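You operate a simulated robot arm through the tools that you are given. There is no shell and no other tool. Be economical: measure what you need, move in short steps, check, and stop when the job is done.

You are at the controls of a simulated two-armed robot. One attempt, no reset.

Task
Pick up the blue cone from the end of the long table beside head one with one hand, pass it to the other hand and put it on the top of the pale wooden stand. Set down upright: blue cone.

The check looks at the end state, three seconds after you hand in, the way a careful person would. Anything else that was tipped, shoved, dropped, spilled or broken makes it a failure.

Robot
Two 7-joint arms with three-finger grippers on one trunk, on a base that drives. Base frame: it is fixed to the floor where the robot stands at the start and does not move with it; the origin is under the middle of the robot, x ahead of it, y to its left, z up; the surface under the hand at the start is at about z = 820. Lengths are in mm, angles in rad, forces in N, time in s.
The left shoulder is at the start at [36, 154, 1025], the right one opposite. With the tool pointing down near the work surface each hand reaches from about 200 to 620 mm from the robot's upright axis, wherever it stands, measured 20 degrees to its own side. Places, roughly: top of the pale wooden stand [1100, -200, 800]. Payload 2.69 kg a hand.
Tool frame (each hand has its own): the origin (TCP) lies between the finger pads and is the grasp point; the fingertips stand 29 mm ahead of it; z points along the fingers, y is the line along which they close. Largest opening 120 mm; the body of the gripper starts 78 mm behind the TCP.
Orientation is that of the tool frame in the base frame, as a unit quaternion [x, y, z, w]. With the fingers straight down and closing along the base's y, the tool's x points along the base's -x, its y along +y and its z along -z.

Tools
- The arms move only by the tool send_rows. It takes "left_increments", "right_increments" or both (then of equal length, played together; a hand with none holds still); each is a list of rows, each a list of 7 numbers: the gripper command, from -1 (shut) to 1 (fully open), values between in proportion, then the shift along the tool's x, y, z in mm, then the turn, a rotation vector about the tool's x, y, z in degrees. In form: [[grip, dx, dy, dz, ax, ay, az], ...]. A call has 1 to 10 rows; each row is the pose to reach, as a shift and turn from the pose commanded when the call began, along the tool's axes at that moment. Each row takes 0.2 s and may step no farther than 50 mm and 0.15 rad from the row before; otherwise, or with a gripper value out of range, the whole call is refused. A pose out of reach is approached as far as the arm can. The call stops where the force on the tool passes 40 N (or 10 N more than at its start, if that is more) or the arm is blocked; 0.2 s more then pass. The fingers move at their own pace and stop on an object; they squeeze with about 40 N. The grip force told is the motor's: it shows also when the fingers shut on nothing. Time passes only in rows, and 0.2 s behind the last, so rows that repeat a pose let the fingers close. The reply holds the time, the measured pose of the TCP, the force on the tool along the base axes, the opening and the grip force, in the units named above and with some noise, with the torque about the TCP (base axes, N m) and any sound that the robot's microphone picked up.
- Cameras (640 x 400 px; columns grow to the right, rows downward): "scene" is now at [142.2, -15.8, 1190.3]; the picture's right is [-0.19, -0.98, 0.00], its down [-0.43, 0.08, -0.90] and it looks along [0.88, -0.17, -0.44] (base axes); focal length 216 px, centre (320, 200). "left" rides on the left gripper at [63, 0, -104] in its tool frame; the picture's right is [0.00, 1.00, 0.00], its down [-0.83, 0.00, -0.56] and it looks along [-0.56, 0.00, 0.83] (tool axes); focal length 275 px, centre (320, 200). "right" rides on the right gripper at [63, 0, -104] in its tool frame; the picture's right is [0.00, 1.00, 0.00], its down [-0.83, 0.00, -0.56] and it looks along [-0.56, 0.00, 0.83] (tool axes); focal length 275 px, centre (320, 200). There is no depth. A picture from a camera that has moved, and an enlarged one, comes with that camera's place and axes in the base frame and with its lens.
- snapshot(camera): a new picture of that camera. The clock stands still meanwhile.
- lift_body(by): slides the trunk up (or, below 0, down) by that many mm; the arms and the scene camera ride with it, the base frame stays. It gives what a move gives, with no picture.
- steer(legs): drives the robot by 1 to 6 legs, each [ahead, left, turn to the left] in mm, mm and rad, along the robot's own axes; the way and the turn of a leg run together, so that a leg with both is an arc; at most 1500 mm and 3.142 rad a leg. The arms and the cameras ride along, it lands a little off, and it stops where it bumps. It gives what a move gives.
- pan_tilt(pan, tilt): turns the head with the scene camera to pan (to the left, within 1.396 rad either way) and tilt (down, from -0.506 to 1.204), counted from straight ahead of the robot. It gives what a move gives.
- zoom(camera, box): a new picture of the part [left, top, right, bottom] of that camera's present view, enlarged. The clock stands still meanwhile.
- finish_job(): hands the job in; it is judged then, once.

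Go step by step. Nothing tells you exact positions but the pictures and the camera data: compare them with the known pose of the tool, close in by small moves and look again before you grip or let go. The budget is 120 turns and 100 pictures, counting those below and the enlarged ones. Unless the task says otherwise, let go and move clear before handing in, and close with one line.

The tools are called after ">>>" by a JSON object that holds its "fn" and its "kwargs". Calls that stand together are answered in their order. send_rows: Moves the arms, as the interface text tells. Its arguments: {"type":"object","properties":{"left_increments":{"type":"array","items":{"type":"array","items":{"type":"number"}}},"right_increments":{"type":"array","items":{"type":"array","items":{"type":"number"}}}},"required":[]} The other tools are called the same way: lift_body (by) slides the trunk up or down; steer (legs) drives the base; pan_tilt (pan, tilt) turns the head that bears the scene camera; snapshot (camera) takes a picture; zoom (camera, box) takes an enlarged picture of a part of a camera's view; finish_job () hands the job in.

At the start:

```text
time: 0.0
left_tool_pos: [342.9, 23.9, 1060.3]
left_orientation: [0.0, 1.0, 0.0, 0.0]
left_ft_force: [0.3, 0.3, -0.7]
left_moment: [0.0, 0.02, -0.03]
left_grip_width: 120.1
left_grip_force: 0.1
right_tool_pos: [328.9, -238.7, 1111.3]
right_orientation: [0.0, 1.0, 0.001, 0.0]
right_ft_force: [-0.4, -0.3, 0.6]
right_moment: [0.0, 0.03, 0.0]
right_grip_width: 119.8
right_grip_force: 0.0
trunk travel left (down, up): [-390.0, 48.0]
robot x, y, heading: [2.8, -0.3, -0.004]
head pan, tilt: [-0.192, 0.452]
```

scene: 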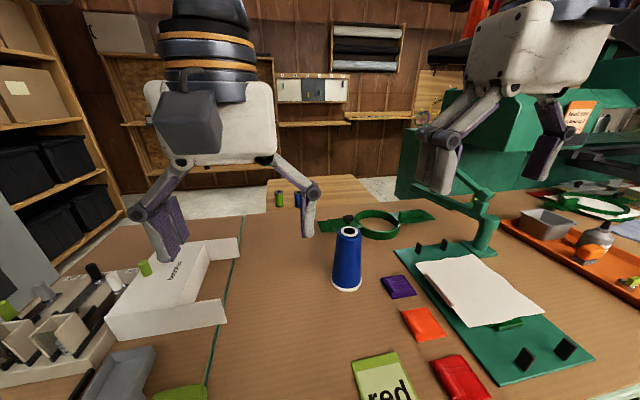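
right: 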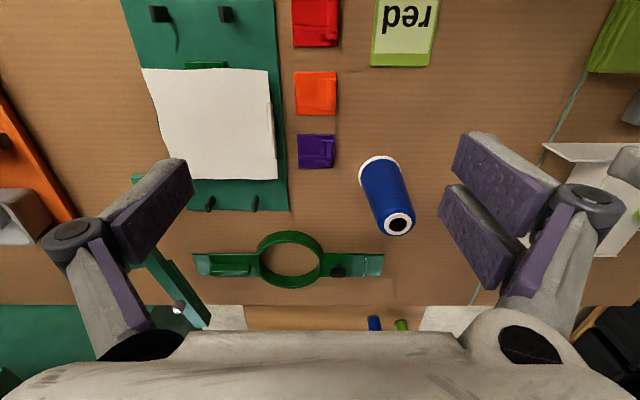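
left: 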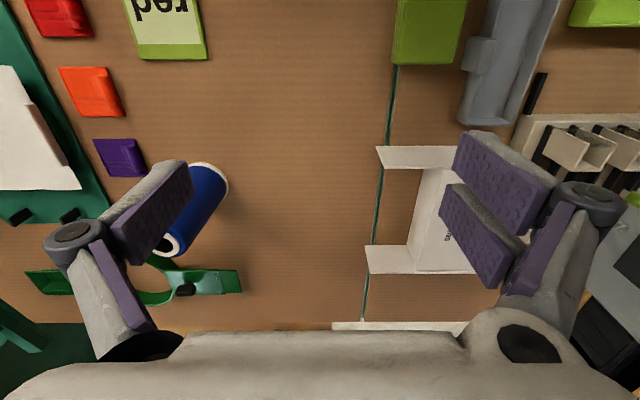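

I see a blue cone on the table at about [455, -135], with a pale stand beyond the table. I'll look closer and around for any other candidates and the obstacles.

>>> {"fn": "zoom", "kwargs": {"camera": "scene", "box": [220, 150, 460, 300]}}

>>> {"fn": "pan_tilt", "kwargs": {"pan": -0.9, "tilt": 0.45}}

>>> {"fn": "snapshot", "kwargs": {"camera": "scene"}}

>>> {"fn": "pan_tilt", "kwargs": {"pan": 0.9, "tilt": 0.45}}

>>> {"fn": "snapshot", "kwargs": {"camera": "scene"}}

```text
2.67 times, centred on (340, 225) of scene
camera zoom: at [142.2, -15.8, 1190.3], right [-0.19, -0.98, 0.0], down [-0.43, 0.08, -0.9], along [0.88, -0.17, -0.44], focal length 576 px, centre (267, 133)
```

zoom: 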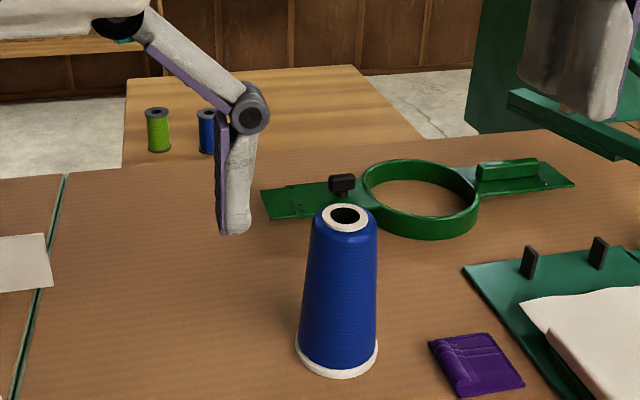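

```text
time: 1.1
left_tool_pos: [343.1, 24.2, 1060.7]
left_orientation: [0.0, 1.0, -0.001, 0.0]
left_ft_force: [0.4, -0.2, -0.6]
left_moment: [0.01, 0.02, 0.01]
left_grip_width: 120.0
left_grip_force: 0.2
right_tool_pos: [328.1, -239.0, 1111.3]
right_orientation: [0.0, 1.0, 0.001, -0.001]
right_ft_force: [-0.6, -0.3, -0.4]
right_moment: [0.02, 0.0, 0.04]
right_grip_width: 120.0
right_grip_force: 0.1
trunk travel left (down, up): [-390.0, 48.0]
robot x, y, heading: [-1.2, 1.4, 0.004]
head pan, tilt: [-0.901, 0.45]
```

```text
95 pictures are left
camera scene: at [109.2, -70.2, 1190.4], right [-0.78, -0.62, 0.0], down [-0.27, 0.34, -0.9], along [0.56, -0.71, -0.44], focal length 216 px, centre (320, 200)
```

scene: 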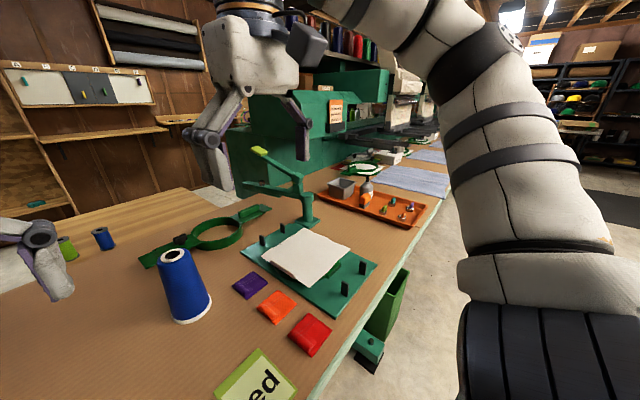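

```text
time: 2.9
left_tool_pos: [343.8, 24.9, 1060.0]
left_orientation: [-0.001, 1.0, 0.001, 0.0]
left_ft_force: [0.3, 0.7, -0.2]
left_moment: [0.03, 0.0, -0.01]
left_grip_width: 120.0
left_grip_force: 0.0
right_tool_pos: [328.7, -238.5, 1111.3]
right_orientation: [-0.001, 1.0, 0.0, 0.0]
right_ft_force: [-0.1, 0.0, 0.6]
right_moment: [-0.02, 0.01, 0.01]
right_grip_width: 119.9
right_grip_force: 0.0
trunk travel left (down, up): [-390.0, 48.0]
robot x, y, heading: [-1.0, -2.0, -0.004]
head pan, tilt: [0.901, 0.45]
```

```text
94 pictures are left
camera scene: at [109.2, 73.8, 1190.4], right [0.78, -0.62, 0.0], down [-0.27, -0.34, -0.9], along [0.56, 0.71, -0.44], focal length 216 px, centre (320, 200)
```

scene: 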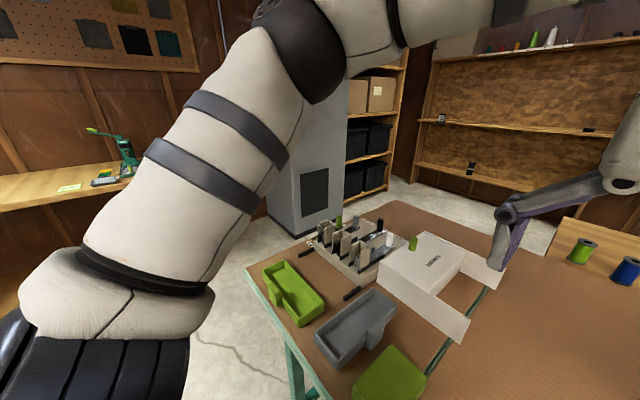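

The cone is the big blue one on the table. Next I check where the table edges are and how to drive around to the stand.

>>> {"fn": "pan_tilt", "kwargs": {"pan": 0, "tilt": 1.2}}

>>> {"fn": "snapshot", "kwargs": {"camera": "scene"}}

>>> {"fn": "pan_tilt", "kwargs": {"pan": 1.39, "tilt": 0.6}}

>>> {"fn": "snapshot", "kwargs": {"camera": "scene"}}

>>> {"fn": "pan_tilt", "kwargs": {"pan": 0.45, "tilt": 0.3}}

>>> {"fn": "snapshot", "kwargs": {"camera": "scene"}}

```text
time: 4.1
left_tool_pos: [342.7, 23.9, 1059.6]
left_orientation: [-0.001, 1.0, 0.0, 0.0]
left_ft_force: [0.4, 0.1, 0.3]
left_moment: [0.0, 0.01, 0.01]
left_grip_width: 119.9
left_grip_force: 0.0
right_tool_pos: [328.0, -239.0, 1110.5]
right_orientation: [0.0, 1.0, 0.001, 0.0]
right_ft_force: [-1.2, 0.4, -0.6]
right_moment: [0.02, 0.01, -0.02]
right_grip_width: 119.8
right_grip_force: 0.1
trunk travel left (down, up): [-390.0, 48.0]
robot x, y, heading: [-0.6, -2.5, 0.003]
head pan, tilt: [0.0, 1.201]
```

```text
93 pictures are left
camera scene: at [108.0, 1.9, 1132.3], right [0.0, -1.0, 0.0], down [-0.93, 0.0, -0.36], along [0.36, 0.0, -0.93], focal length 216 px, centre (320, 200)
```

scene: 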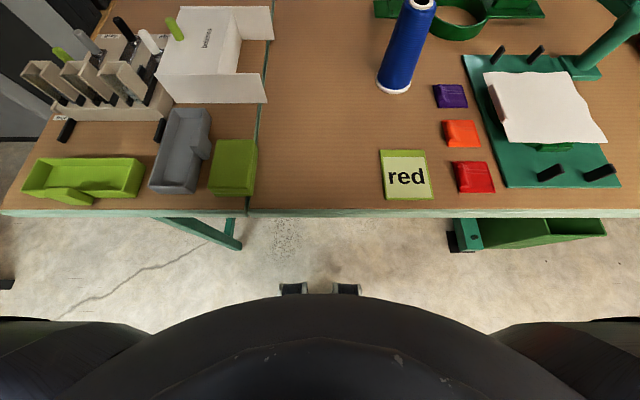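

```text
time: 5.6
left_tool_pos: [343.8, 25.3, 1061.1]
left_orientation: [0.001, 1.0, 0.0, 0.0]
left_ft_force: [-0.1, 0.0, 0.2]
left_moment: [0.01, 0.06, -0.01]
left_grip_width: 119.9
left_grip_force: 0.1
right_tool_pos: [329.1, -238.3, 1111.2]
right_orientation: [0.0, 1.0, -0.001, 0.0]
right_ft_force: [0.3, 0.5, 0.3]
right_moment: [0.01, -0.02, -0.04]
right_grip_width: 120.1
right_grip_force: 0.1
trunk travel left (down, up): [-390.0, 48.0]
robot x, y, heading: [-0.1, 1.1, 0.0]
head pan, tilt: [1.389, 0.6]
```

```text
92 pictures are left
camera scene: at [68.1, 88.7, 1176.8], right [0.98, -0.18, 0.0], down [-0.1, -0.56, -0.82], along [0.15, 0.81, -0.57], focal length 216 px, centre (320, 200)
```

scene: 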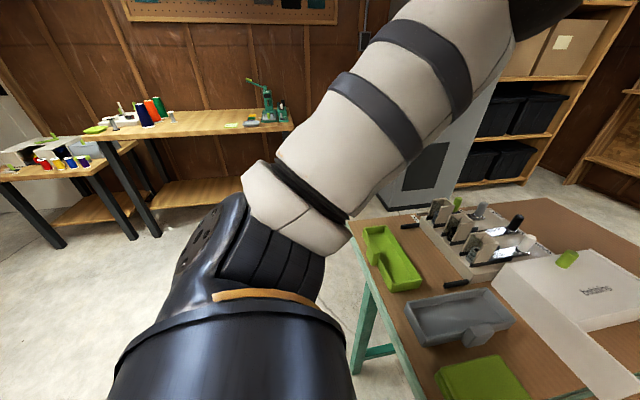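

```text
time: 6.8
left_tool_pos: [343.5, 24.6, 1060.0]
left_orientation: [0.0, 1.0, 0.0, 0.0]
left_ft_force: [0.1, 0.6, 0.9]
left_moment: [-0.01, 0.01, 0.01]
left_grip_width: 120.3
left_grip_force: 0.1
right_tool_pos: [328.4, -238.6, 1111.4]
right_orientation: [0.0, 1.0, -0.001, -0.001]
right_ft_force: [-0.6, -0.1, -0.5]
right_moment: [-0.01, 0.01, 0.03]
right_grip_width: 120.1
right_grip_force: 0.1
trunk travel left (down, up): [-390.0, 48.0]
robot x, y, heading: [0.1, 1.6, -0.001]
head pan, tilt: [0.45, 0.3]
```

```text
91 pictures are left
camera scene: at [136.1, 42.5, 1204.3], right [0.44, -0.9, 0.0], down [-0.27, -0.13, -0.96], along [0.86, 0.42, -0.3], focal length 216 px, centre (320, 200)
```

scene: 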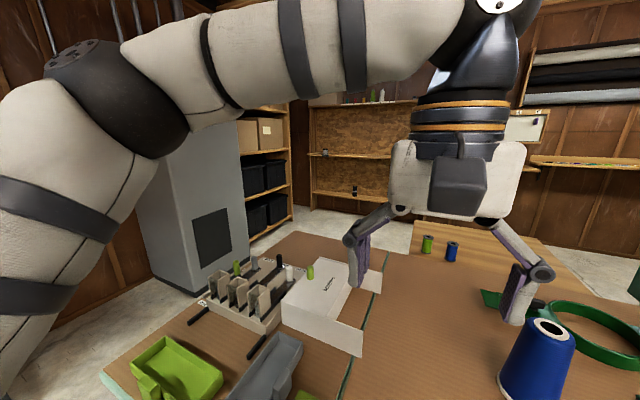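

The stand's reachable by driving around the left end of the table (edge y≈475). Plan: right hand takes the cone low at a 45° tilt, the left takes it from the top, then I drive around. First I move the left aside and tilt the right hand.

>>> {"fn": "send_rows", "kwargs": {"right_increments": [[1, -8, 14, 16, 0, -7.5, 0], [1, -16, 30, 34, 0, -15, 0], [1, -25, 48, 52, 0, -22.5, 0], [1, -34, 66, 72, 0, -30, 0], [1, -42, 84, 92, 0, -37.5, 0], [1, -51, 101, 111, 0, -45, 0], [1, -51, 101, 111, 0, -45, 0]], "left_increments": [[1, 0, 40, 0, 0, 0, 0], [1, 0, 80, 0, 0, 0, 0], [1, 0, 120, 0, 0, 0, 0], [1, 0, 120, 0, 0, 0, 0], [1, 0, 120, 0, 0, 0, 0], [1, 0, 120, 0, 0, 0, 0], [1, 0, 120, 0, 0, 0, 0]]}}

>>> {"fn": "pan_tilt", "kwargs": {"pan": -0.3, "tilt": 0.7}}

>>> {"fn": "snapshot", "kwargs": {"camera": "scene"}}

>>> {"fn": "snapshot", "kwargs": {"camera": "right"}}

```text
time: 8.4
left_tool_pos: [342.0, 143.5, 1061.9]
left_orientation: [0.0, 1.0, 0.0, 0.0]
left_ft_force: [-0.3, 0.5, -0.4]
left_moment: [0.04, 0.03, -0.01]
left_grip_width: 119.9
left_grip_force: 0.0
right_tool_pos: [377.6, -138.0, 1000.3]
right_orientation: [0.0, 0.923, 0.0, 0.384]
right_ft_force: [0.2, -0.7, -0.4]
right_moment: [0.01, -0.03, 0.02]
right_grip_width: 120.0
right_grip_force: 0.1
trunk travel left (down, up): [-390.0, 48.0]
robot x, y, heading: [-1.4, 0.1, -0.001]
head pan, tilt: [0.45, 0.3]
```

```text
time: 9.5
left_tool_pos: [342.8, 143.8, 1060.0]
left_orientation: [-0.001, 1.0, 0.001, -0.001]
left_ft_force: [-0.4, -0.3, -0.6]
left_moment: [-0.04, -0.02, 0.01]
left_grip_width: 120.0
left_grip_force: 0.0
right_tool_pos: [378.5, -138.7, 999.9]
right_orientation: [-0.001, 0.924, 0.0, 0.383]
right_ft_force: [0.4, -0.9, -0.4]
right_moment: [0.01, 0.03, 0.02]
right_grip_width: 119.7
right_grip_force: 0.1
trunk travel left (down, up): [-390.0, 48.0]
robot x, y, heading: [6.2, 2.0, 0.001]
head pan, tilt: [-0.3, 0.7]
```

```text
90 pictures are left
camera scene: at [133.2, -23.2, 1168.2], right [-0.29, -0.96, 0.0], down [-0.62, 0.19, -0.77], along [0.73, -0.23, -0.64], focal length 216 px, centre (320, 200)
```

scene: 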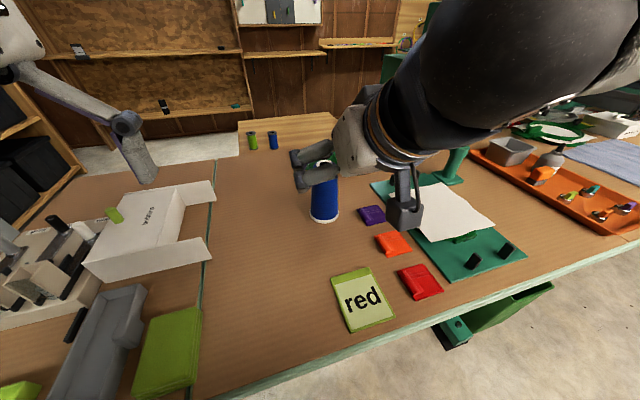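

```text
89 pictures are left
camera right: at [260.0, -138.8, 1030.0], right [0.0, 1.0, 0.0], down [0.19, 0.0, 0.98], along [0.98, 0.0, -0.19], focal length 275 px, centre (320, 200)
```

right: 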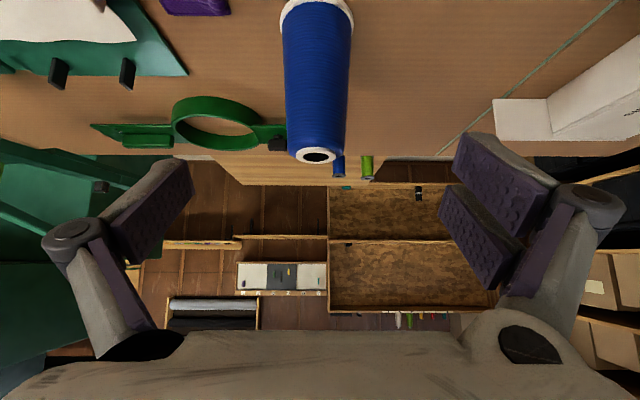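

The cone is centred in the right hand's view at about [469, -138], top z≈953. I shift down along the tool and come part way.

>>> {"fn": "send_rows", "kwargs": {"right_increments": [[1, 33, 0, 0, 0, 0, 0], [1, 33, 0, 35, 0, 0, 0], [1, 33, 0, 70, 0, 0, 0], [1, 33, 0, 70, 0, 0, 0]]}}

>>> {"fn": "snapshot", "kwargs": {"camera": "right"}}

>>> {"fn": "zoom", "kwargs": {"camera": "scene", "box": [240, 120, 440, 245]}}

```text
time: 10.5
left_tool_pos: [341.4, 143.9, 1060.2]
left_orientation: [0.0, 1.0, 0.0, -0.001]
left_ft_force: [-0.1, -0.4, 0.2]
left_moment: [0.0, 0.02, 0.0]
left_grip_width: 120.1
left_grip_force: 0.1
right_tool_pos: [403.9, -138.2, 928.7]
right_orientation: [0.0, 0.924, 0.0, 0.383]
right_ft_force: [0.3, -0.5, -0.7]
right_moment: [0.0, 0.01, 0.02]
right_grip_width: 119.9
right_grip_force: 0.1
right hand out of reach, approached as far as the arm can: row 1, 2
trunk travel left (down, up): [-390.0, 48.0]
robot x, y, heading: [3.1, 0.8, 0.003]
head pan, tilt: [-0.3, 0.7]
```

```text
88 pictures are left
camera right: at [285.9, -138.2, 957.2], right [0.0, 1.0, 0.0], down [0.19, 0.0, 0.98], along [0.98, 0.0, -0.19], focal length 275 px, centre (320, 200)
```

right: 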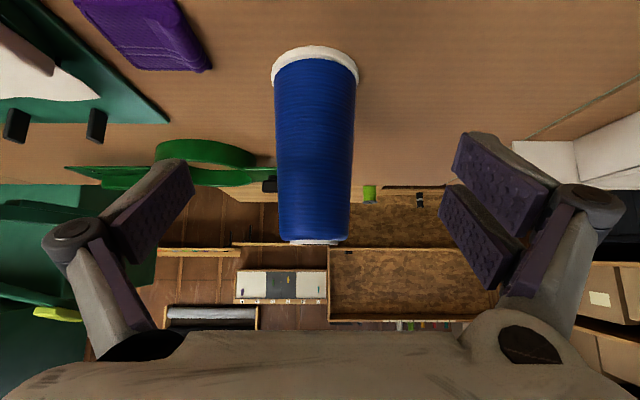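

```text
3.20 times, centred on (340, 182) of scene
camera zoom: at [133.0, -23.4, 1168.3], right [-0.3, -0.96, 0.0], down [-0.62, 0.19, -0.77], along [0.73, -0.23, -0.64], focal length 691 px, centre (256, 256)
```

zoom: 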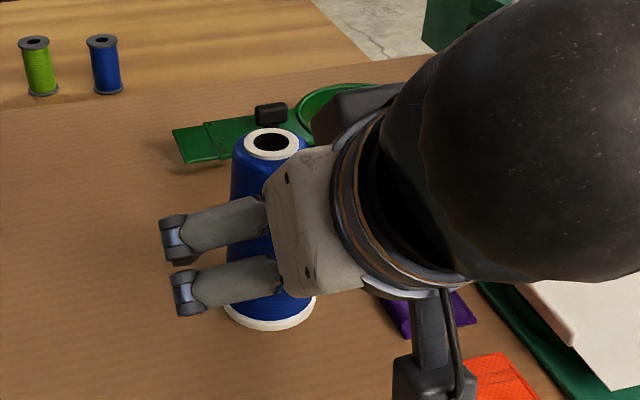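

Refined by triangulation: the cone's axis is at about [482, -142], top z≈949. I now advance around it with the fingers open.

>>> {"fn": "send_rows", "kwargs": {"right_increments": [[1, -8, -4, 25, 0, 0, 0], [1, -8, -4, 50, 0, 0, 0], [1, -8, -4, 75, 0, 0, 0], [1, -8, -4, 101, 0, 0, 0], [1, -8, -4, 101, 0, 0, 0]]}}

>>> {"fn": "snapshot", "kwargs": {"camera": "right"}}

>>> {"fn": "zoom", "kwargs": {"camera": "scene", "box": [240, 120, 440, 245]}}

>>> {"fn": "snapshot", "kwargs": {"camera": "left"}}

```text
time: 11.7
left_tool_pos: [341.6, 143.6, 1061.2]
left_orientation: [0.0, 1.0, 0.0, 0.0]
left_ft_force: [-0.2, 0.9, 0.1]
left_moment: [0.01, 0.01, 0.0]
left_grip_width: 119.9
left_grip_force: 0.1
right_tool_pos: [482.4, -142.3, 861.0]
right_orientation: [0.001, 0.924, 0.0, 0.382]
right_ft_force: [-0.1, -0.3, -0.3]
right_moment: [0.0, -0.02, 0.05]
right_grip_width: 120.1
right_grip_force: 0.1
trunk travel left (down, up): [-390.0, 48.0]
robot x, y, heading: [-1.2, 0.2, 0.002]
head pan, tilt: [-0.3, 0.7]
```

```text
86 pictures are left
camera right: at [363.4, -142.8, 891.1], right [0.0, 1.0, 0.0], down [0.19, 0.0, 0.98], along [0.98, 0.0, -0.19], focal length 275 px, centre (320, 200)
```

right: 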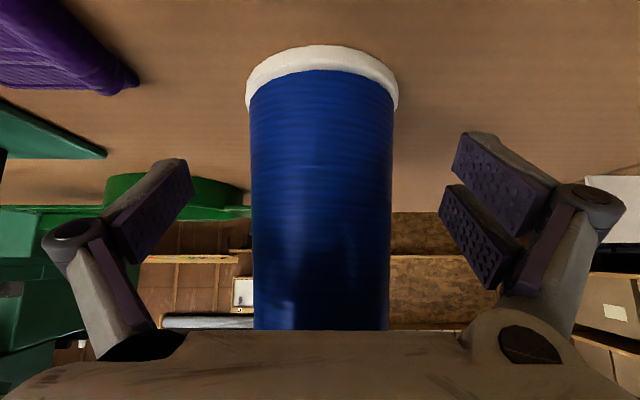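

```text
3.20 times, centred on (340, 182) of scene
camera zoom: at [133.0, -23.3, 1168.3], right [-0.3, -0.96, 0.0], down [-0.62, 0.19, -0.77], along [0.73, -0.23, -0.64], focal length 691 px, centre (256, 256)
```

zoom: 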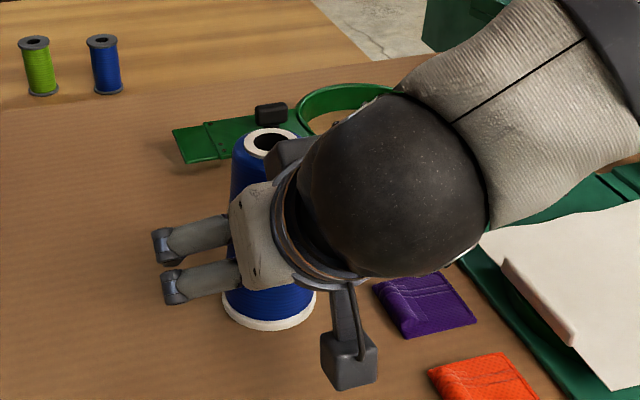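

```text
84 pictures are left
camera left: at [280.0, 144.4, 1165.7], right [0.0, 1.0, 0.0], down [0.83, 0.0, 0.56], along [0.56, 0.0, -0.83], focal length 275 px, centre (320, 200)
```

left: 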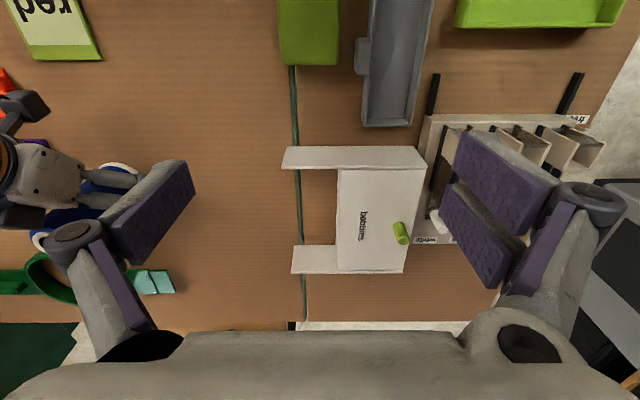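

The cone sits centred between the open fingers with no contact. I close.

>>> {"fn": "send_rows", "kwargs": {"right_increments": [[-1, 0, 0, 0, 0, 0, 0], [-1, 0, 0, 0, 0, 0, 0], [-1, 0, 0, 0, 0, 0, 0], [-1, 0, 0, 0, 0, 0, 0], [-1, 0, 0, 0, 0, 0, 0]]}}

>>> {"fn": "snapshot", "kwargs": {"camera": "right"}}

```text
time: 12.9
left_tool_pos: [342.5, 144.0, 1061.6]
left_orientation: [-0.001, 1.0, 0.0, 0.0]
left_ft_force: [-0.9, 0.5, 0.5]
left_moment: [0.02, 0.02, -0.01]
left_grip_width: 120.0
left_grip_force: 0.1
right_tool_pos: [483.4, -141.9, 863.2]
right_orientation: [0.0, 0.924, 0.0, 0.383]
right_ft_force: [0.0, 1.8, 7.3]
right_moment: [0.35, -0.03, -0.02]
right_grip_width: 61.2
right_grip_force: 39.7
trunk travel left (down, up): [-390.0, 48.0]
robot x, y, heading: [3.2, -3.2, 0.003]
head pan, tilt: [-0.3, 0.7]
```

```text
83 pictures are left
camera right: at [363.3, -142.5, 891.9], right [0.0, 1.0, 0.0], down [0.19, 0.0, 0.98], along [0.98, 0.0, -0.19], focal length 275 px, centre (320, 200)
```

right: 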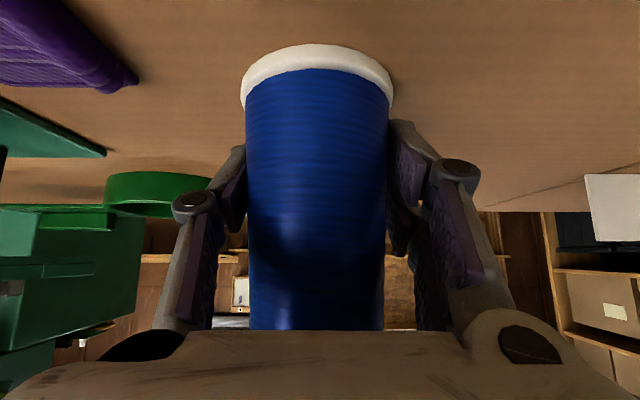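

Gripped at 61 mm. I lift straight up.

>>> {"fn": "send_rows", "kwargs": {"right_increments": [[-1, -7, 0, -7, 0, 0, 0], [-1, -21, 0, -21, 0, 0, 0], [-1, -42, 0, -42, 0, 0, 0], [-1, -70, 0, -70, 0, 0, 0], [-1, -98, 0, -98, 0, 0, 0], [-1, -120, 0, -120, 0, 0, 0], [-1, -120, 0, -120, 0, 0, 0]]}}

>>> {"fn": "snapshot", "kwargs": {"camera": "right"}}

>>> {"fn": "snapshot", "kwargs": {"camera": "scene"}}

```text
time: 14.5
left_tool_pos: [343.2, 143.9, 1061.0]
left_orientation: [0.0, 1.0, 0.0, 0.0]
left_ft_force: [-0.5, 0.6, 0.6]
left_moment: [-0.01, 0.02, 0.02]
left_grip_width: 120.1
left_grip_force: 0.1
right_tool_pos: [482.1, -141.7, 1031.9]
right_orientation: [0.0, 0.924, 0.0, 0.382]
right_ft_force: [-0.2, -0.2, -1.6]
right_moment: [0.0, 0.01, 0.0]
right_grip_width: 60.6
right_grip_force: 40.0
trunk travel left (down, up): [-390.0, 48.0]
robot x, y, heading: [-0.4, 0.6, -0.004]
head pan, tilt: [-0.3, 0.7]
```

```text
82 pictures are left
camera right: at [363.1, -142.3, 1061.0], right [0.0, 1.0, 0.0], down [0.2, 0.0, 0.98], along [0.98, 0.0, -0.2], focal length 275 px, centre (320, 200)
```

right: 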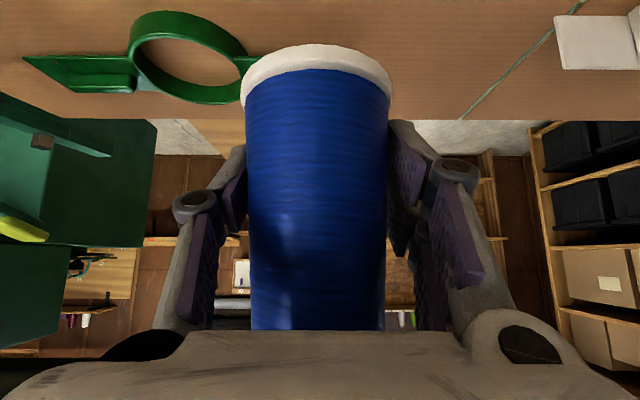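

```text
81 pictures are left
camera scene: at [133.4, -23.4, 1168.1], right [-0.3, -0.96, 0.0], down [-0.62, 0.19, -0.76], along [0.73, -0.23, -0.64], focal length 216 px, centre (320, 200)
```

scene: 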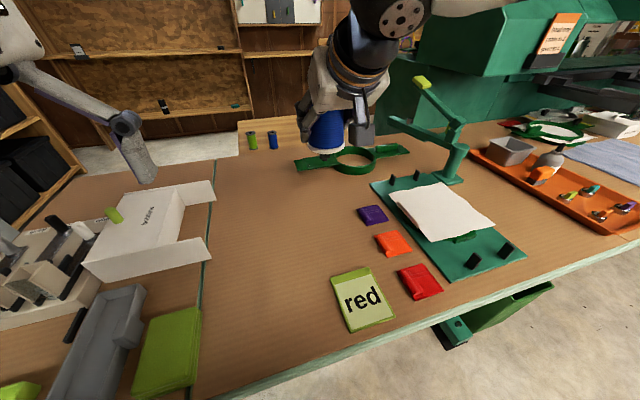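

The cone is held upright and undisturbed. I bring it to about [470, -50] while raising the left hand for taking it from the top.

>>> {"fn": "send_rows", "kwargs": {"right_increments": [[-1, 13, 23, 9, 0, 0, 0], [-1, 26, 46, 18, 0, 0, 0], [-1, 39, 69, 27, 0, 0, 0], [-1, 52, 92, 35, 0, 0, 0], [-1, 52, 92, 35, 0, 0, 0]], "left_increments": [[1, 0, 0, -40, 0, 0, 0], [1, 0, 0, -80, 0, 0, 0], [1, 0, 0, -120, 0, 0, 0], [1, 0, 0, -120, 0, 0, 0], [1, 0, 0, -120, 0, 0, 0]]}}

>>> {"fn": "send_rows", "kwargs": {"left_increments": [[1, -32, -40, 0, 0, 0, 0], [1, -64, -78, 0, 0, 0, 0], [1, -90, -115, 0, 0, 0, 0], [1, -90, -115, 0, 0, 0, 0]]}}

>>> {"fn": "snapshot", "kwargs": {"camera": "left"}}

>>> {"fn": "snapshot", "kwargs": {"camera": "scene"}}

```text
time: 15.7
left_tool_pos: [342.7, 142.0, 1175.3]
left_orientation: [0.0, 1.0, -0.002, 0.001]
left_ft_force: [0.0, 0.3, -0.6]
left_moment: [0.0, -0.01, 0.0]
left_grip_width: 120.0
left_grip_force: 0.1
left hand out of reach, approached as far as the arm can: row 3, 4, 5
right_tool_pos: [469.1, -49.4, 970.2]
right_orientation: [0.001, 0.924, -0.001, 0.383]
right_ft_force: [-0.2, -0.7, -1.2]
right_moment: [0.01, 0.0, -0.01]
right_grip_width: 60.6
right_grip_force: 39.9
trunk travel left (down, up): [-390.0, 48.0]
robot x, y, heading: [0.4, -1.2, -0.001]
head pan, tilt: [-0.3, 0.7]
```

```text
refused: row 1 steps farther than a row can; nothing moved
```

```text
80 pictures are left
camera left: at [281.1, 142.5, 1280.3], right [0.0, 1.0, 0.0], down [0.83, 0.0, 0.56], along [0.56, 0.0, -0.83], focal length 275 px, centre (320, 200)
```

left: 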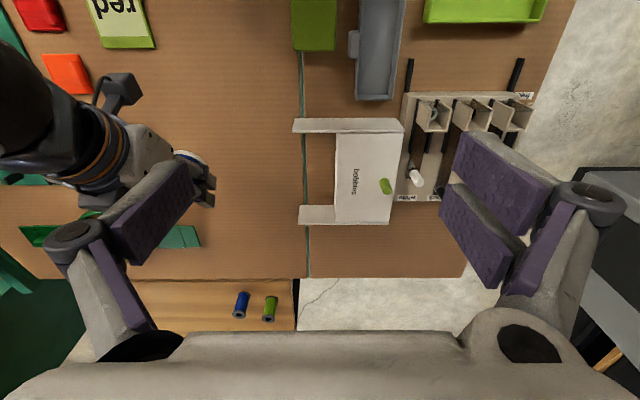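

```text
79 pictures are left
camera scene: at [133.1, -23.8, 1168.2], right [-0.3, -0.96, 0.0], down [-0.62, 0.19, -0.76], along [0.73, -0.23, -0.64], focal length 216 px, centre (320, 200)
```

scene: 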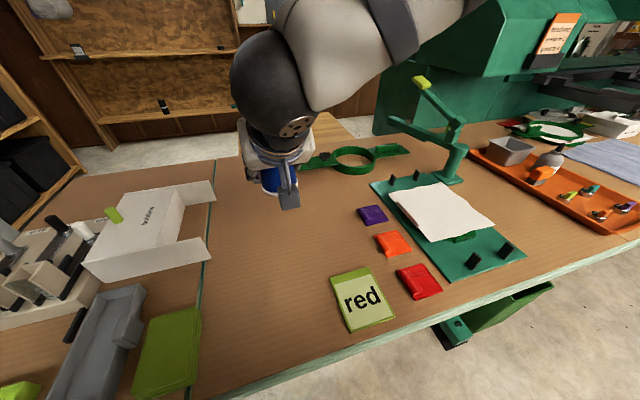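

The left hand can't go much higher upright, so I lower the cone 50 mm and bring the left hand over it, yawed 45° so its camera clears the right wrist.

>>> {"fn": "send_rows", "kwargs": {"right_increments": [[-1, 12, 0, 12, 0, 0, 0], [-1, 24, 0, 24, 0, 0, 0], [-1, 35, 0, 35, 0, 0, 0], [-1, 35, 0, 35, 0, 0, 0]]}}

>>> {"fn": "send_rows", "kwargs": {"left_increments": [[1, -15, 0, 22, 0, 0, 7.5], [1, -40, 0, 45, 0, 0, 15], [1, -70, 0, 65, 0, 0, 22.5], [1, -100, 0, 85, 0, 0, 30], [1, -125, -20, 85, 0, 0, 37.5], [1, -128, -60, 85, 0, 0, 45], [1, -128, -95, 85, 0, 0, 45], [1, -128, -130, 85, 0, 0, 45], [1, -128, -150, 85, 0, 0, 45]]}}

>>> {"fn": "snapshot", "kwargs": {"camera": "left"}}

>>> {"fn": "snapshot", "kwargs": {"camera": "scene"}}

```text
time: 16.7
left_tool_pos: [343.3, 142.1, 1175.9]
left_orientation: [0.0, 1.0, -0.001, 0.001]
left_ft_force: [0.1, -0.2, 0.3]
left_moment: [0.02, -0.01, 0.0]
left_grip_width: 119.9
left_grip_force: 0.1
right_tool_pos: [469.4, -50.6, 919.5]
right_orientation: [0.0, 0.924, 0.0, 0.383]
right_ft_force: [-0.5, 0.6, -1.4]
right_moment: [0.02, 0.01, 0.01]
right_grip_width: 60.6
right_grip_force: 40.3
trunk travel left (down, up): [-390.0, 48.0]
robot x, y, heading: [-1.1, -0.4, -0.003]
head pan, tilt: [-0.3, 0.7]
```

```text
time: 18.7
left_tool_pos: [448.9, -3.6, 1078.0]
left_orientation: [0.382, 0.924, 0.0, 0.0]
left_ft_force: [-0.3, 0.1, -0.2]
left_moment: [0.0, -0.02, -0.02]
left_grip_width: 120.2
left_grip_force: 0.0
left hand out of reach, approached as far as the arm can: row 5, 6, 7, 8, 9
right_tool_pos: [470.8, -49.9, 919.3]
right_orientation: [0.0, 0.924, 0.0, 0.383]
right_ft_force: [-0.6, 0.9, -2.0]
right_moment: [0.03, 0.0, 0.03]
right_grip_width: 60.0
right_grip_force: 40.1
trunk travel left (down, up): [-390.0, 48.0]
robot x, y, heading: [-0.6, -2.0, 0.001]
head pan, tilt: [-0.3, 0.7]
```

```text
78 pictures are left
camera left: at [405.5, 42.7, 1182.2], right [0.71, 0.7, 0.0], down [0.58, -0.59, 0.56], along [0.39, -0.4, -0.83], focal length 275 px, centre (320, 200)
```

left: 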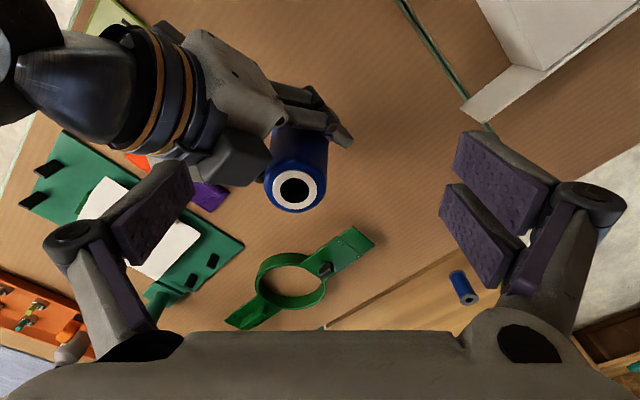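

```text
77 pictures are left
camera scene: at [133.3, -23.5, 1168.2], right [-0.3, -0.96, 0.0], down [-0.62, 0.19, -0.76], along [0.73, -0.23, -0.64], focal length 216 px, centre (320, 200)
```

scene: 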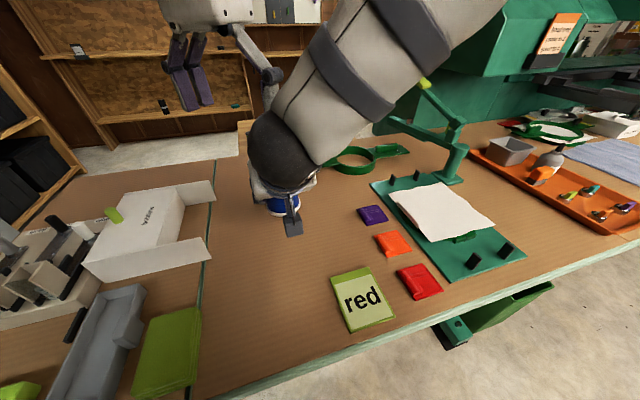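

The left hand is at its reach limit, so I bring the cone closer, to about [424, -15].

>>> {"fn": "send_rows", "kwargs": {"right_increments": [[-1, 8, 9, -8, 0, 0, 0], [-1, 16, 18, -16, 0, 0, 0], [-1, 24, 27, -24, 0, 0, 0], [-1, 32, 35, -32, 0, 0, 0], [-1, 32, 35, -32, 0, 0, 0]]}}

>>> {"fn": "snapshot", "kwargs": {"camera": "left"}}

```text
time: 19.9
left_tool_pos: [449.7, -1.2, 1078.4]
left_orientation: [0.382, 0.924, 0.0, 0.001]
left_ft_force: [-0.5, 0.2, 1.0]
left_moment: [0.01, -0.02, 0.03]
left_grip_width: 119.9
left_grip_force: 0.0
right_tool_pos: [424.7, -15.0, 920.5]
right_orientation: [0.001, 0.924, -0.001, 0.382]
right_ft_force: [-0.5, 0.3, -0.8]
right_moment: [0.01, -0.04, 0.0]
right_grip_width: 59.8
right_grip_force: 39.8
trunk travel left (down, up): [-390.0, 48.0]
robot x, y, heading: [0.9, -0.8, 0.003]
head pan, tilt: [-0.3, 0.7]
```

```text
76 pictures are left
camera left: at [405.6, 43.1, 1182.2], right [0.71, 0.7, 0.0], down [0.58, -0.59, 0.56], along [0.39, -0.4, -0.83], focal length 275 px, centre (320, 200)
```

left: 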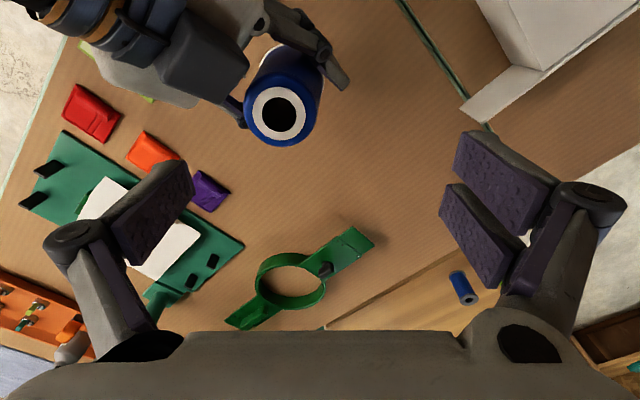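

Cone top now at about [423, -13, 1007]. I align the left hand above it in a small move to verify the commanded offset.

>>> {"fn": "send_rows", "kwargs": {"left_increments": [[1, 5, -14, 5, 0, 0, 0], [1, 10, -27, 8, 0, 0, 0], [1, 10, -27, 8, 0, 0, 0]]}}

>>> {"fn": "snapshot", "kwargs": {"camera": "left"}}

```text
time: 20.7
left_tool_pos: [422.5, -13.3, 1069.7]
left_orientation: [0.382, 0.924, -0.001, 0.0]
left_ft_force: [-0.3, 0.0, -0.2]
left_moment: [-0.01, -0.01, 0.03]
left_grip_width: 120.0
left_grip_force: 0.0
right_tool_pos: [426.6, -15.2, 919.5]
right_orientation: [0.0, 0.924, 0.0, 0.383]
right_ft_force: [0.4, 0.4, -2.5]
right_moment: [0.0, 0.03, 0.01]
right_grip_width: 60.0
right_grip_force: 40.4
trunk travel left (down, up): [-390.0, 48.0]
robot x, y, heading: [1.6, -0.6, 0.003]
head pan, tilt: [-0.3, 0.7]
```

```text
75 pictures are left
camera left: at [379.3, 31.2, 1173.9], right [0.71, 0.7, 0.0], down [0.59, -0.59, 0.56], along [0.39, -0.4, -0.83], focal length 275 px, centre (320, 200)
```

left: 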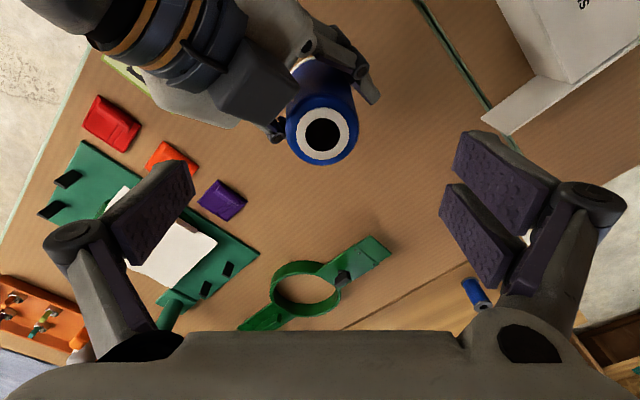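

Aligned well. I reduce the yaw to 30° and narrow the fingers to ~75 mm so the rear finger clears the right gripper's body.

>>> {"fn": "send_rows", "kwargs": {"left_increments": [[0.25, 0, 1.5, 0, 0, 0, -7.5], [0.25, 0, 1.5, 0, 0, 0, -15], [0.25, 0, 1.5, 20, 0, 0, -15], [0.25, 0, 1.5, 30, 0, 0, -15], [0.25, 0, 1.5, 30, 0, 0, -15]]}}

>>> {"fn": "snapshot", "kwargs": {"camera": "left"}}

>>> {"fn": "snapshot", "kwargs": {"camera": "scene"}}

>>> {"fn": "snapshot", "kwargs": {"camera": "right"}}

```text
time: 21.9
left_tool_pos: [423.7, -12.8, 1038.9]
left_orientation: [0.258, 0.966, 0.0, -0.001]
left_ft_force: [0.8, 0.8, -0.3]
left_moment: [-0.02, 0.0, 0.03]
left_grip_width: 75.1
left_grip_force: 0.0
right_tool_pos: [425.6, -14.9, 920.0]
right_orientation: [0.0, 0.924, 0.0, 0.382]
right_ft_force: [-0.7, -0.4, -0.9]
right_moment: [0.01, 0.01, -0.01]
right_grip_width: 59.6
right_grip_force: 39.8
trunk travel left (down, up): [-390.0, 48.0]
robot x, y, heading: [-0.5, -1.5, -0.0]
head pan, tilt: [-0.3, 0.7]
```

```text
74 pictures are left
camera left: at [370.2, 18.8, 1143.8], right [0.5, 0.86, 0.0], down [0.72, -0.42, 0.56], along [0.48, -0.28, -0.83], focal length 275 px, centre (320, 200)
```

left: 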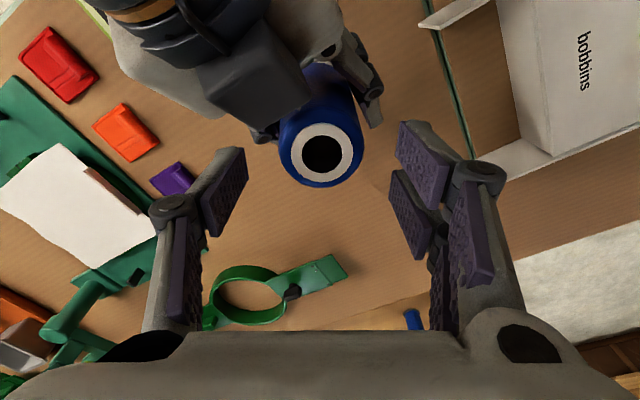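

```text
73 pictures are left
camera scene: at [133.3, -23.3, 1168.2], right [-0.3, -0.96, 0.0], down [-0.62, 0.19, -0.76], along [0.73, -0.23, -0.64], focal length 216 px, centre (320, 200)
```

scene: 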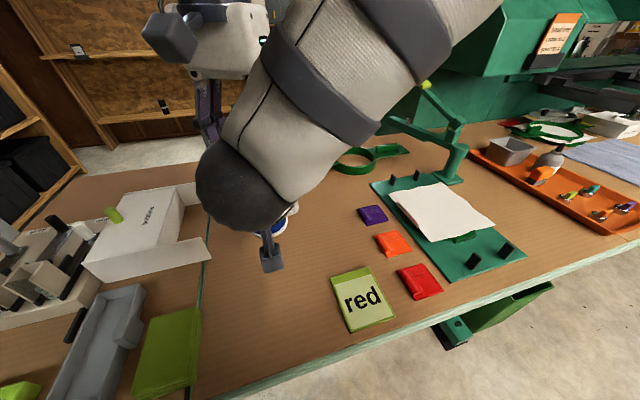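

```text
72 pictures are left
camera right: at [306.7, -15.3, 949.3], right [0.0, 1.0, 0.0], down [0.19, 0.0, 0.98], along [0.98, 0.0, -0.19], focal length 275 px, centre (320, 200)
```

right: 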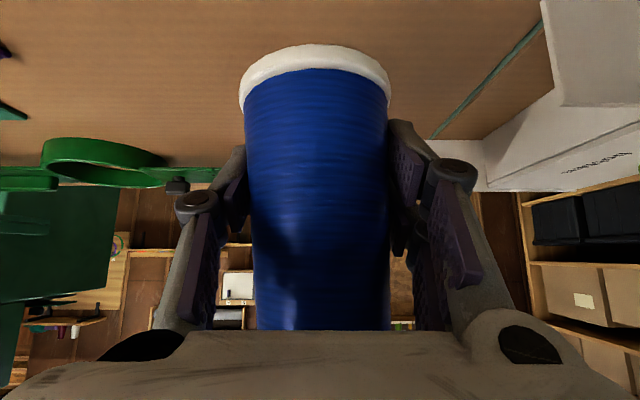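

The right hand's upper block comes near the path of the rear finger, so I turn the yaw back to 15° and go down another 20 mm, then look.

>>> {"fn": "send_rows", "kwargs": {"left_increments": [[0.2, 0, 1, 0, 0, 0, -7.5], [0.2, 0, 1, 0, 0, 0, -15], [0.2, 0, 1, 10, 0, 0, -15], [0.2, 0, 1, 20, 0, 0, -15], [0.2, 0, 1, 20, 0, 0, -15]]}}

>>> {"fn": "snapshot", "kwargs": {"camera": "left"}}

```text
time: 23.1
left_tool_pos: [424.9, -11.1, 1019.2]
left_orientation: [0.13, 0.991, -0.001, 0.0]
left_ft_force: [-0.5, 0.7, 0.0]
left_moment: [0.0, 0.02, -0.02]
left_grip_width: 71.8
left_grip_force: 0.0
right_tool_pos: [426.3, -14.9, 920.0]
right_orientation: [0.0, 0.924, 0.0, 0.383]
right_ft_force: [0.1, 0.0, -2.0]
right_moment: [-0.03, -0.03, 0.01]
right_grip_width: 59.1
right_grip_force: 40.3
trunk travel left (down, up): [-390.0, 48.0]
robot x, y, heading: [-4.4, 0.5, -0.0]
head pan, tilt: [-0.3, 0.7]
```

```text
71 pictures are left
camera left: at [364.4, 4.4, 1123.7], right [0.26, 0.96, 0.0], down [0.8, -0.22, 0.56], along [0.54, -0.15, -0.83], focal length 275 px, centre (320, 200)
```

left: 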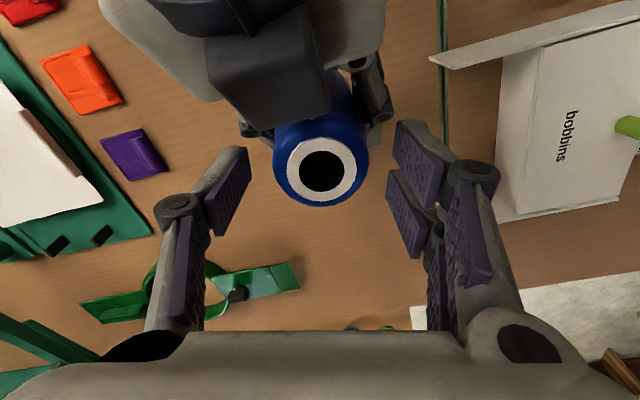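

Fingers straddle the cone top with clearance on all sides. I descend the remaining 27 mm.

>>> {"fn": "send_rows", "kwargs": {"left_increments": [[0.2, 0, 0, 10, 0, 0, 0], [0.2, 0, 0, 20, 0, 0, 0], [0.2, 0, 0, 27, 0, 0, 0], [0.2, 0, 0, 27, 0, 0, 0]]}}

>>> {"fn": "snapshot", "kwargs": {"camera": "left"}}

>>> {"fn": "snapshot", "kwargs": {"camera": "right"}}

```text
time: 24.1
left_tool_pos: [424.8, -12.7, 991.8]
left_orientation: [0.131, 0.991, -0.001, 0.0]
left_ft_force: [-0.3, -0.4, 0.2]
left_moment: [-0.02, -0.01, 0.04]
left_grip_width: 72.1
left_grip_force: 0.2
right_tool_pos: [425.3, -14.0, 919.7]
right_orientation: [0.0, 0.924, 0.0, 0.383]
right_ft_force: [0.5, -0.1, -2.1]
right_moment: [0.0, 0.0, -0.01]
right_grip_width: 59.0
right_grip_force: 40.2
trunk travel left (down, up): [-390.0, 48.0]
robot x, y, heading: [-0.5, 0.3, 0.001]
head pan, tilt: [-0.3, 0.7]
```

```text
70 pictures are left
camera left: at [364.3, 4.5, 1096.9], right [0.26, 0.96, 0.0], down [0.8, -0.22, 0.56], along [0.54, -0.15, -0.83], focal length 275 px, centre (320, 200)
```

left: 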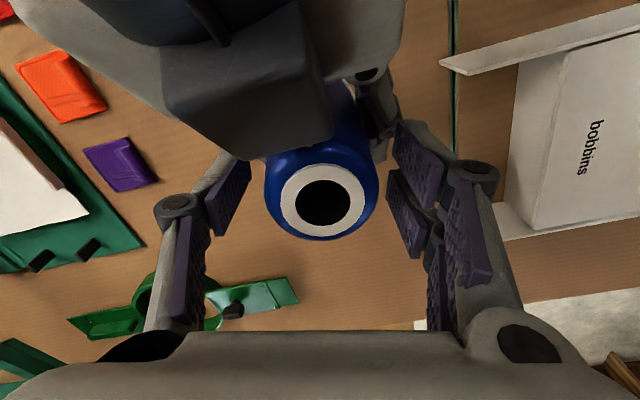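

```text
69 pictures are left
camera right: at [306.7, -15.3, 949.3], right [0.0, 1.0, 0.0], down [0.19, 0.0, 0.98], along [0.98, 0.0, -0.19], focal length 275 px, centre (320, 200)
```

right: 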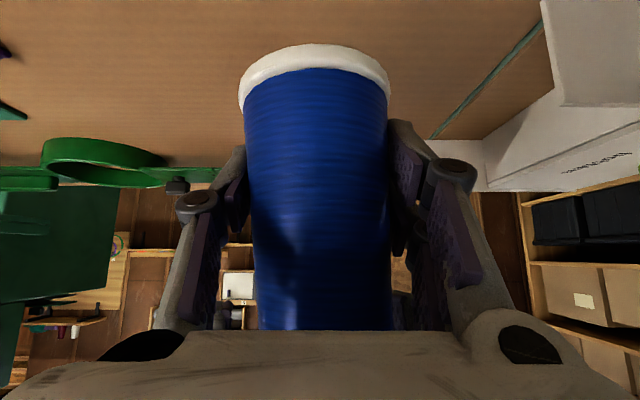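

The left fingers straddle the top of the cone, and its top is at about z=1006. I close the left hand.

>>> {"fn": "send_rows", "kwargs": {"left_increments": [[0.1, 0, 1.5, 0, 0, 0, 0], [-1, 0, 1.5, 0, 0, 0, 0], [-1, 0, 1.5, 0, 0, 0, 0], [-1, 0, 1.5, 0, 0, 0, 0], [-1, 0, 1.5, 0, 0, 0, 0]]}}

>>> {"fn": "snapshot", "kwargs": {"camera": "left"}}

```text
time: 25.3
left_tool_pos: [424.6, -11.4, 992.5]
left_orientation: [0.13, 0.991, -0.001, 0.0]
left_ft_force: [-0.5, -3.9, 12.1]
left_moment: [-0.02, 0.48, -1.04]
left_grip_width: 51.4
left_grip_force: 39.8
right_tool_pos: [424.7, -14.7, 919.0]
right_orientation: [0.0, 0.924, 0.0, 0.382]
right_ft_force: [1.6, 3.9, -13.5]
right_moment: [-0.32, -0.41, 1.04]
right_grip_width: 57.6
right_grip_force: 39.9
trunk travel left (down, up): [-390.0, 48.0]
robot x, y, heading: [1.1, 0.4, -0.006]
head pan, tilt: [-0.3, 0.7]
```

```text
68 pictures are left
camera left: at [364.6, 5.7, 1097.4], right [0.26, 0.96, 0.0], down [0.8, -0.22, 0.56], along [0.54, -0.15, -0.83], focal length 275 px, centre (320, 200)
```

left: 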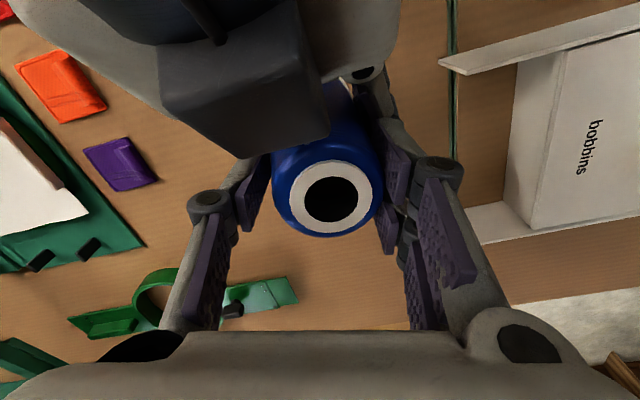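

The left hand has the cone at 51 mm grip width. I open the right hand now.

>>> {"fn": "send_rows", "kwargs": {"right_increments": [[-0.2, 0, 0, 0, 0, 0, 0], [0.3, 0, 0, 0, 0, 0, 0], [1, 0, 0, 0, 0, 0, 0], [1, 0, 0, 0, 0, 0, 0], [1, 0, 0, 0, 0, 0, 0]]}}

>>> {"fn": "snapshot", "kwargs": {"camera": "right"}}

>>> {"fn": "snapshot", "kwargs": {"camera": "left"}}

```text
time: 26.5
left_tool_pos: [424.5, -11.2, 991.9]
left_orientation: [0.131, 0.991, 0.0, 0.0]
left_ft_force: [-0.9, -0.2, -0.3]
left_moment: [-0.03, 0.01, 0.03]
left_grip_width: 51.6
left_grip_force: 40.6
right_tool_pos: [425.0, -14.6, 921.1]
right_orientation: [0.0, 0.924, 0.0, 0.382]
right_ft_force: [-0.1, -0.1, -0.4]
right_moment: [0.0, 0.01, 0.0]
right_grip_width: 119.9
right_grip_force: 0.1
trunk travel left (down, up): [-390.0, 48.0]
robot x, y, heading: [1.7, -4.4, 0.002]
head pan, tilt: [-0.3, 0.7]
```

```text
67 pictures are left
camera right: at [306.9, -15.2, 949.5], right [0.0, 1.0, 0.0], down [0.19, 0.0, 0.98], along [0.98, 0.0, -0.19], focal length 275 px, centre (320, 200)
```

right: 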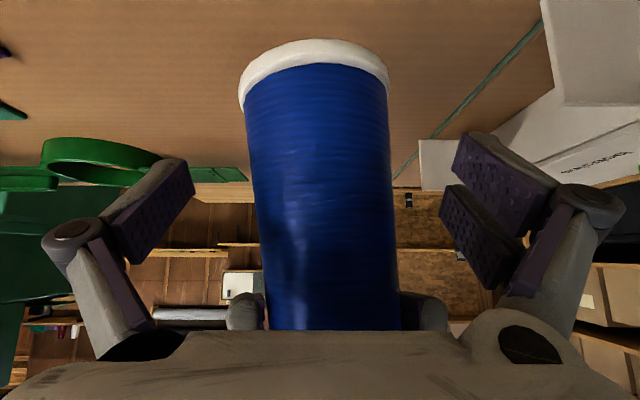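

```text
66 pictures are left
camera left: at [364.7, 5.8, 1096.9], right [0.26, 0.96, 0.0], down [0.8, -0.22, 0.56], along [0.54, -0.15, -0.83], focal length 275 px, centre (320, 200)
```

left: 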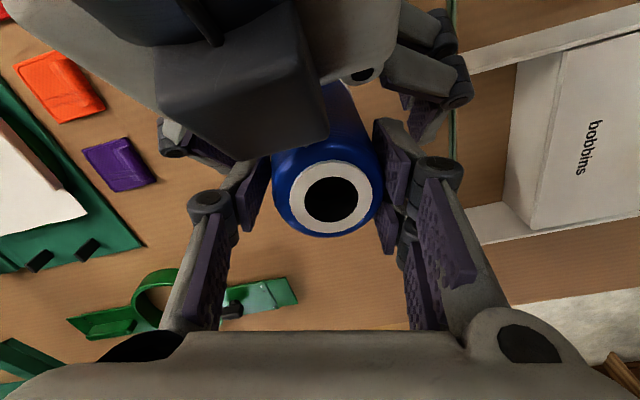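

The left hand holds the cone alone (leaning ~3° from its taper). I back the right hand away, towards the robot and down.

>>> {"fn": "send_rows", "kwargs": {"right_increments": [[1, 12, 0, -2, 0, 0, 0], [1, 24, 0, -5, 0, 0, 0], [1, 36, 0, -7, 0, 0, 0], [1, 48, 0, -9, 0, 0, 0], [1, 60, 0, -11, 0, 0, 0], [1, 60, 0, -11, 0, 0, 0]]}}

>>> {"fn": "snapshot", "kwargs": {"camera": "left"}}

```text
time: 27.9
left_tool_pos: [424.9, -11.3, 991.6]
left_orientation: [0.131, 0.991, 0.001, -0.001]
left_ft_force: [0.1, 0.7, -0.1]
left_moment: [0.03, -0.01, -0.01]
left_grip_width: 51.1
left_grip_force: 40.1
right_tool_pos: [375.3, -14.8, 885.2]
right_orientation: [0.001, 0.924, 0.001, 0.383]
right_ft_force: [0.2, 0.1, 0.5]
right_moment: [0.02, 0.0, -0.02]
right_grip_width: 119.9
right_grip_force: 0.0
trunk travel left (down, up): [-390.0, 48.0]
robot x, y, heading: [-0.9, -2.8, 0.007]
head pan, tilt: [-0.3, 0.7]
```

```text
65 pictures are left
camera left: at [364.8, 5.9, 1097.0], right [0.26, 0.96, 0.0], down [0.8, -0.22, 0.56], along [0.54, -0.15, -0.83], focal length 275 px, centre (320, 200)
```

left: 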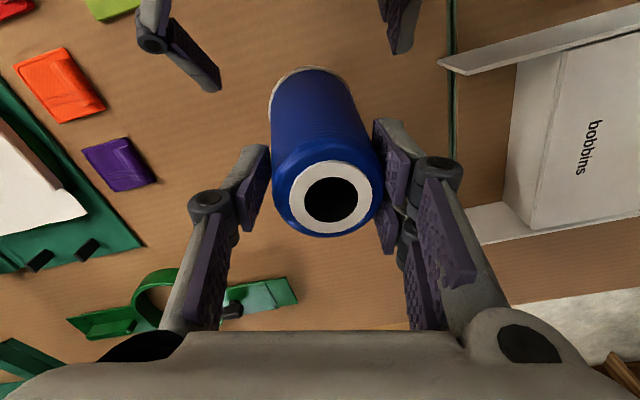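

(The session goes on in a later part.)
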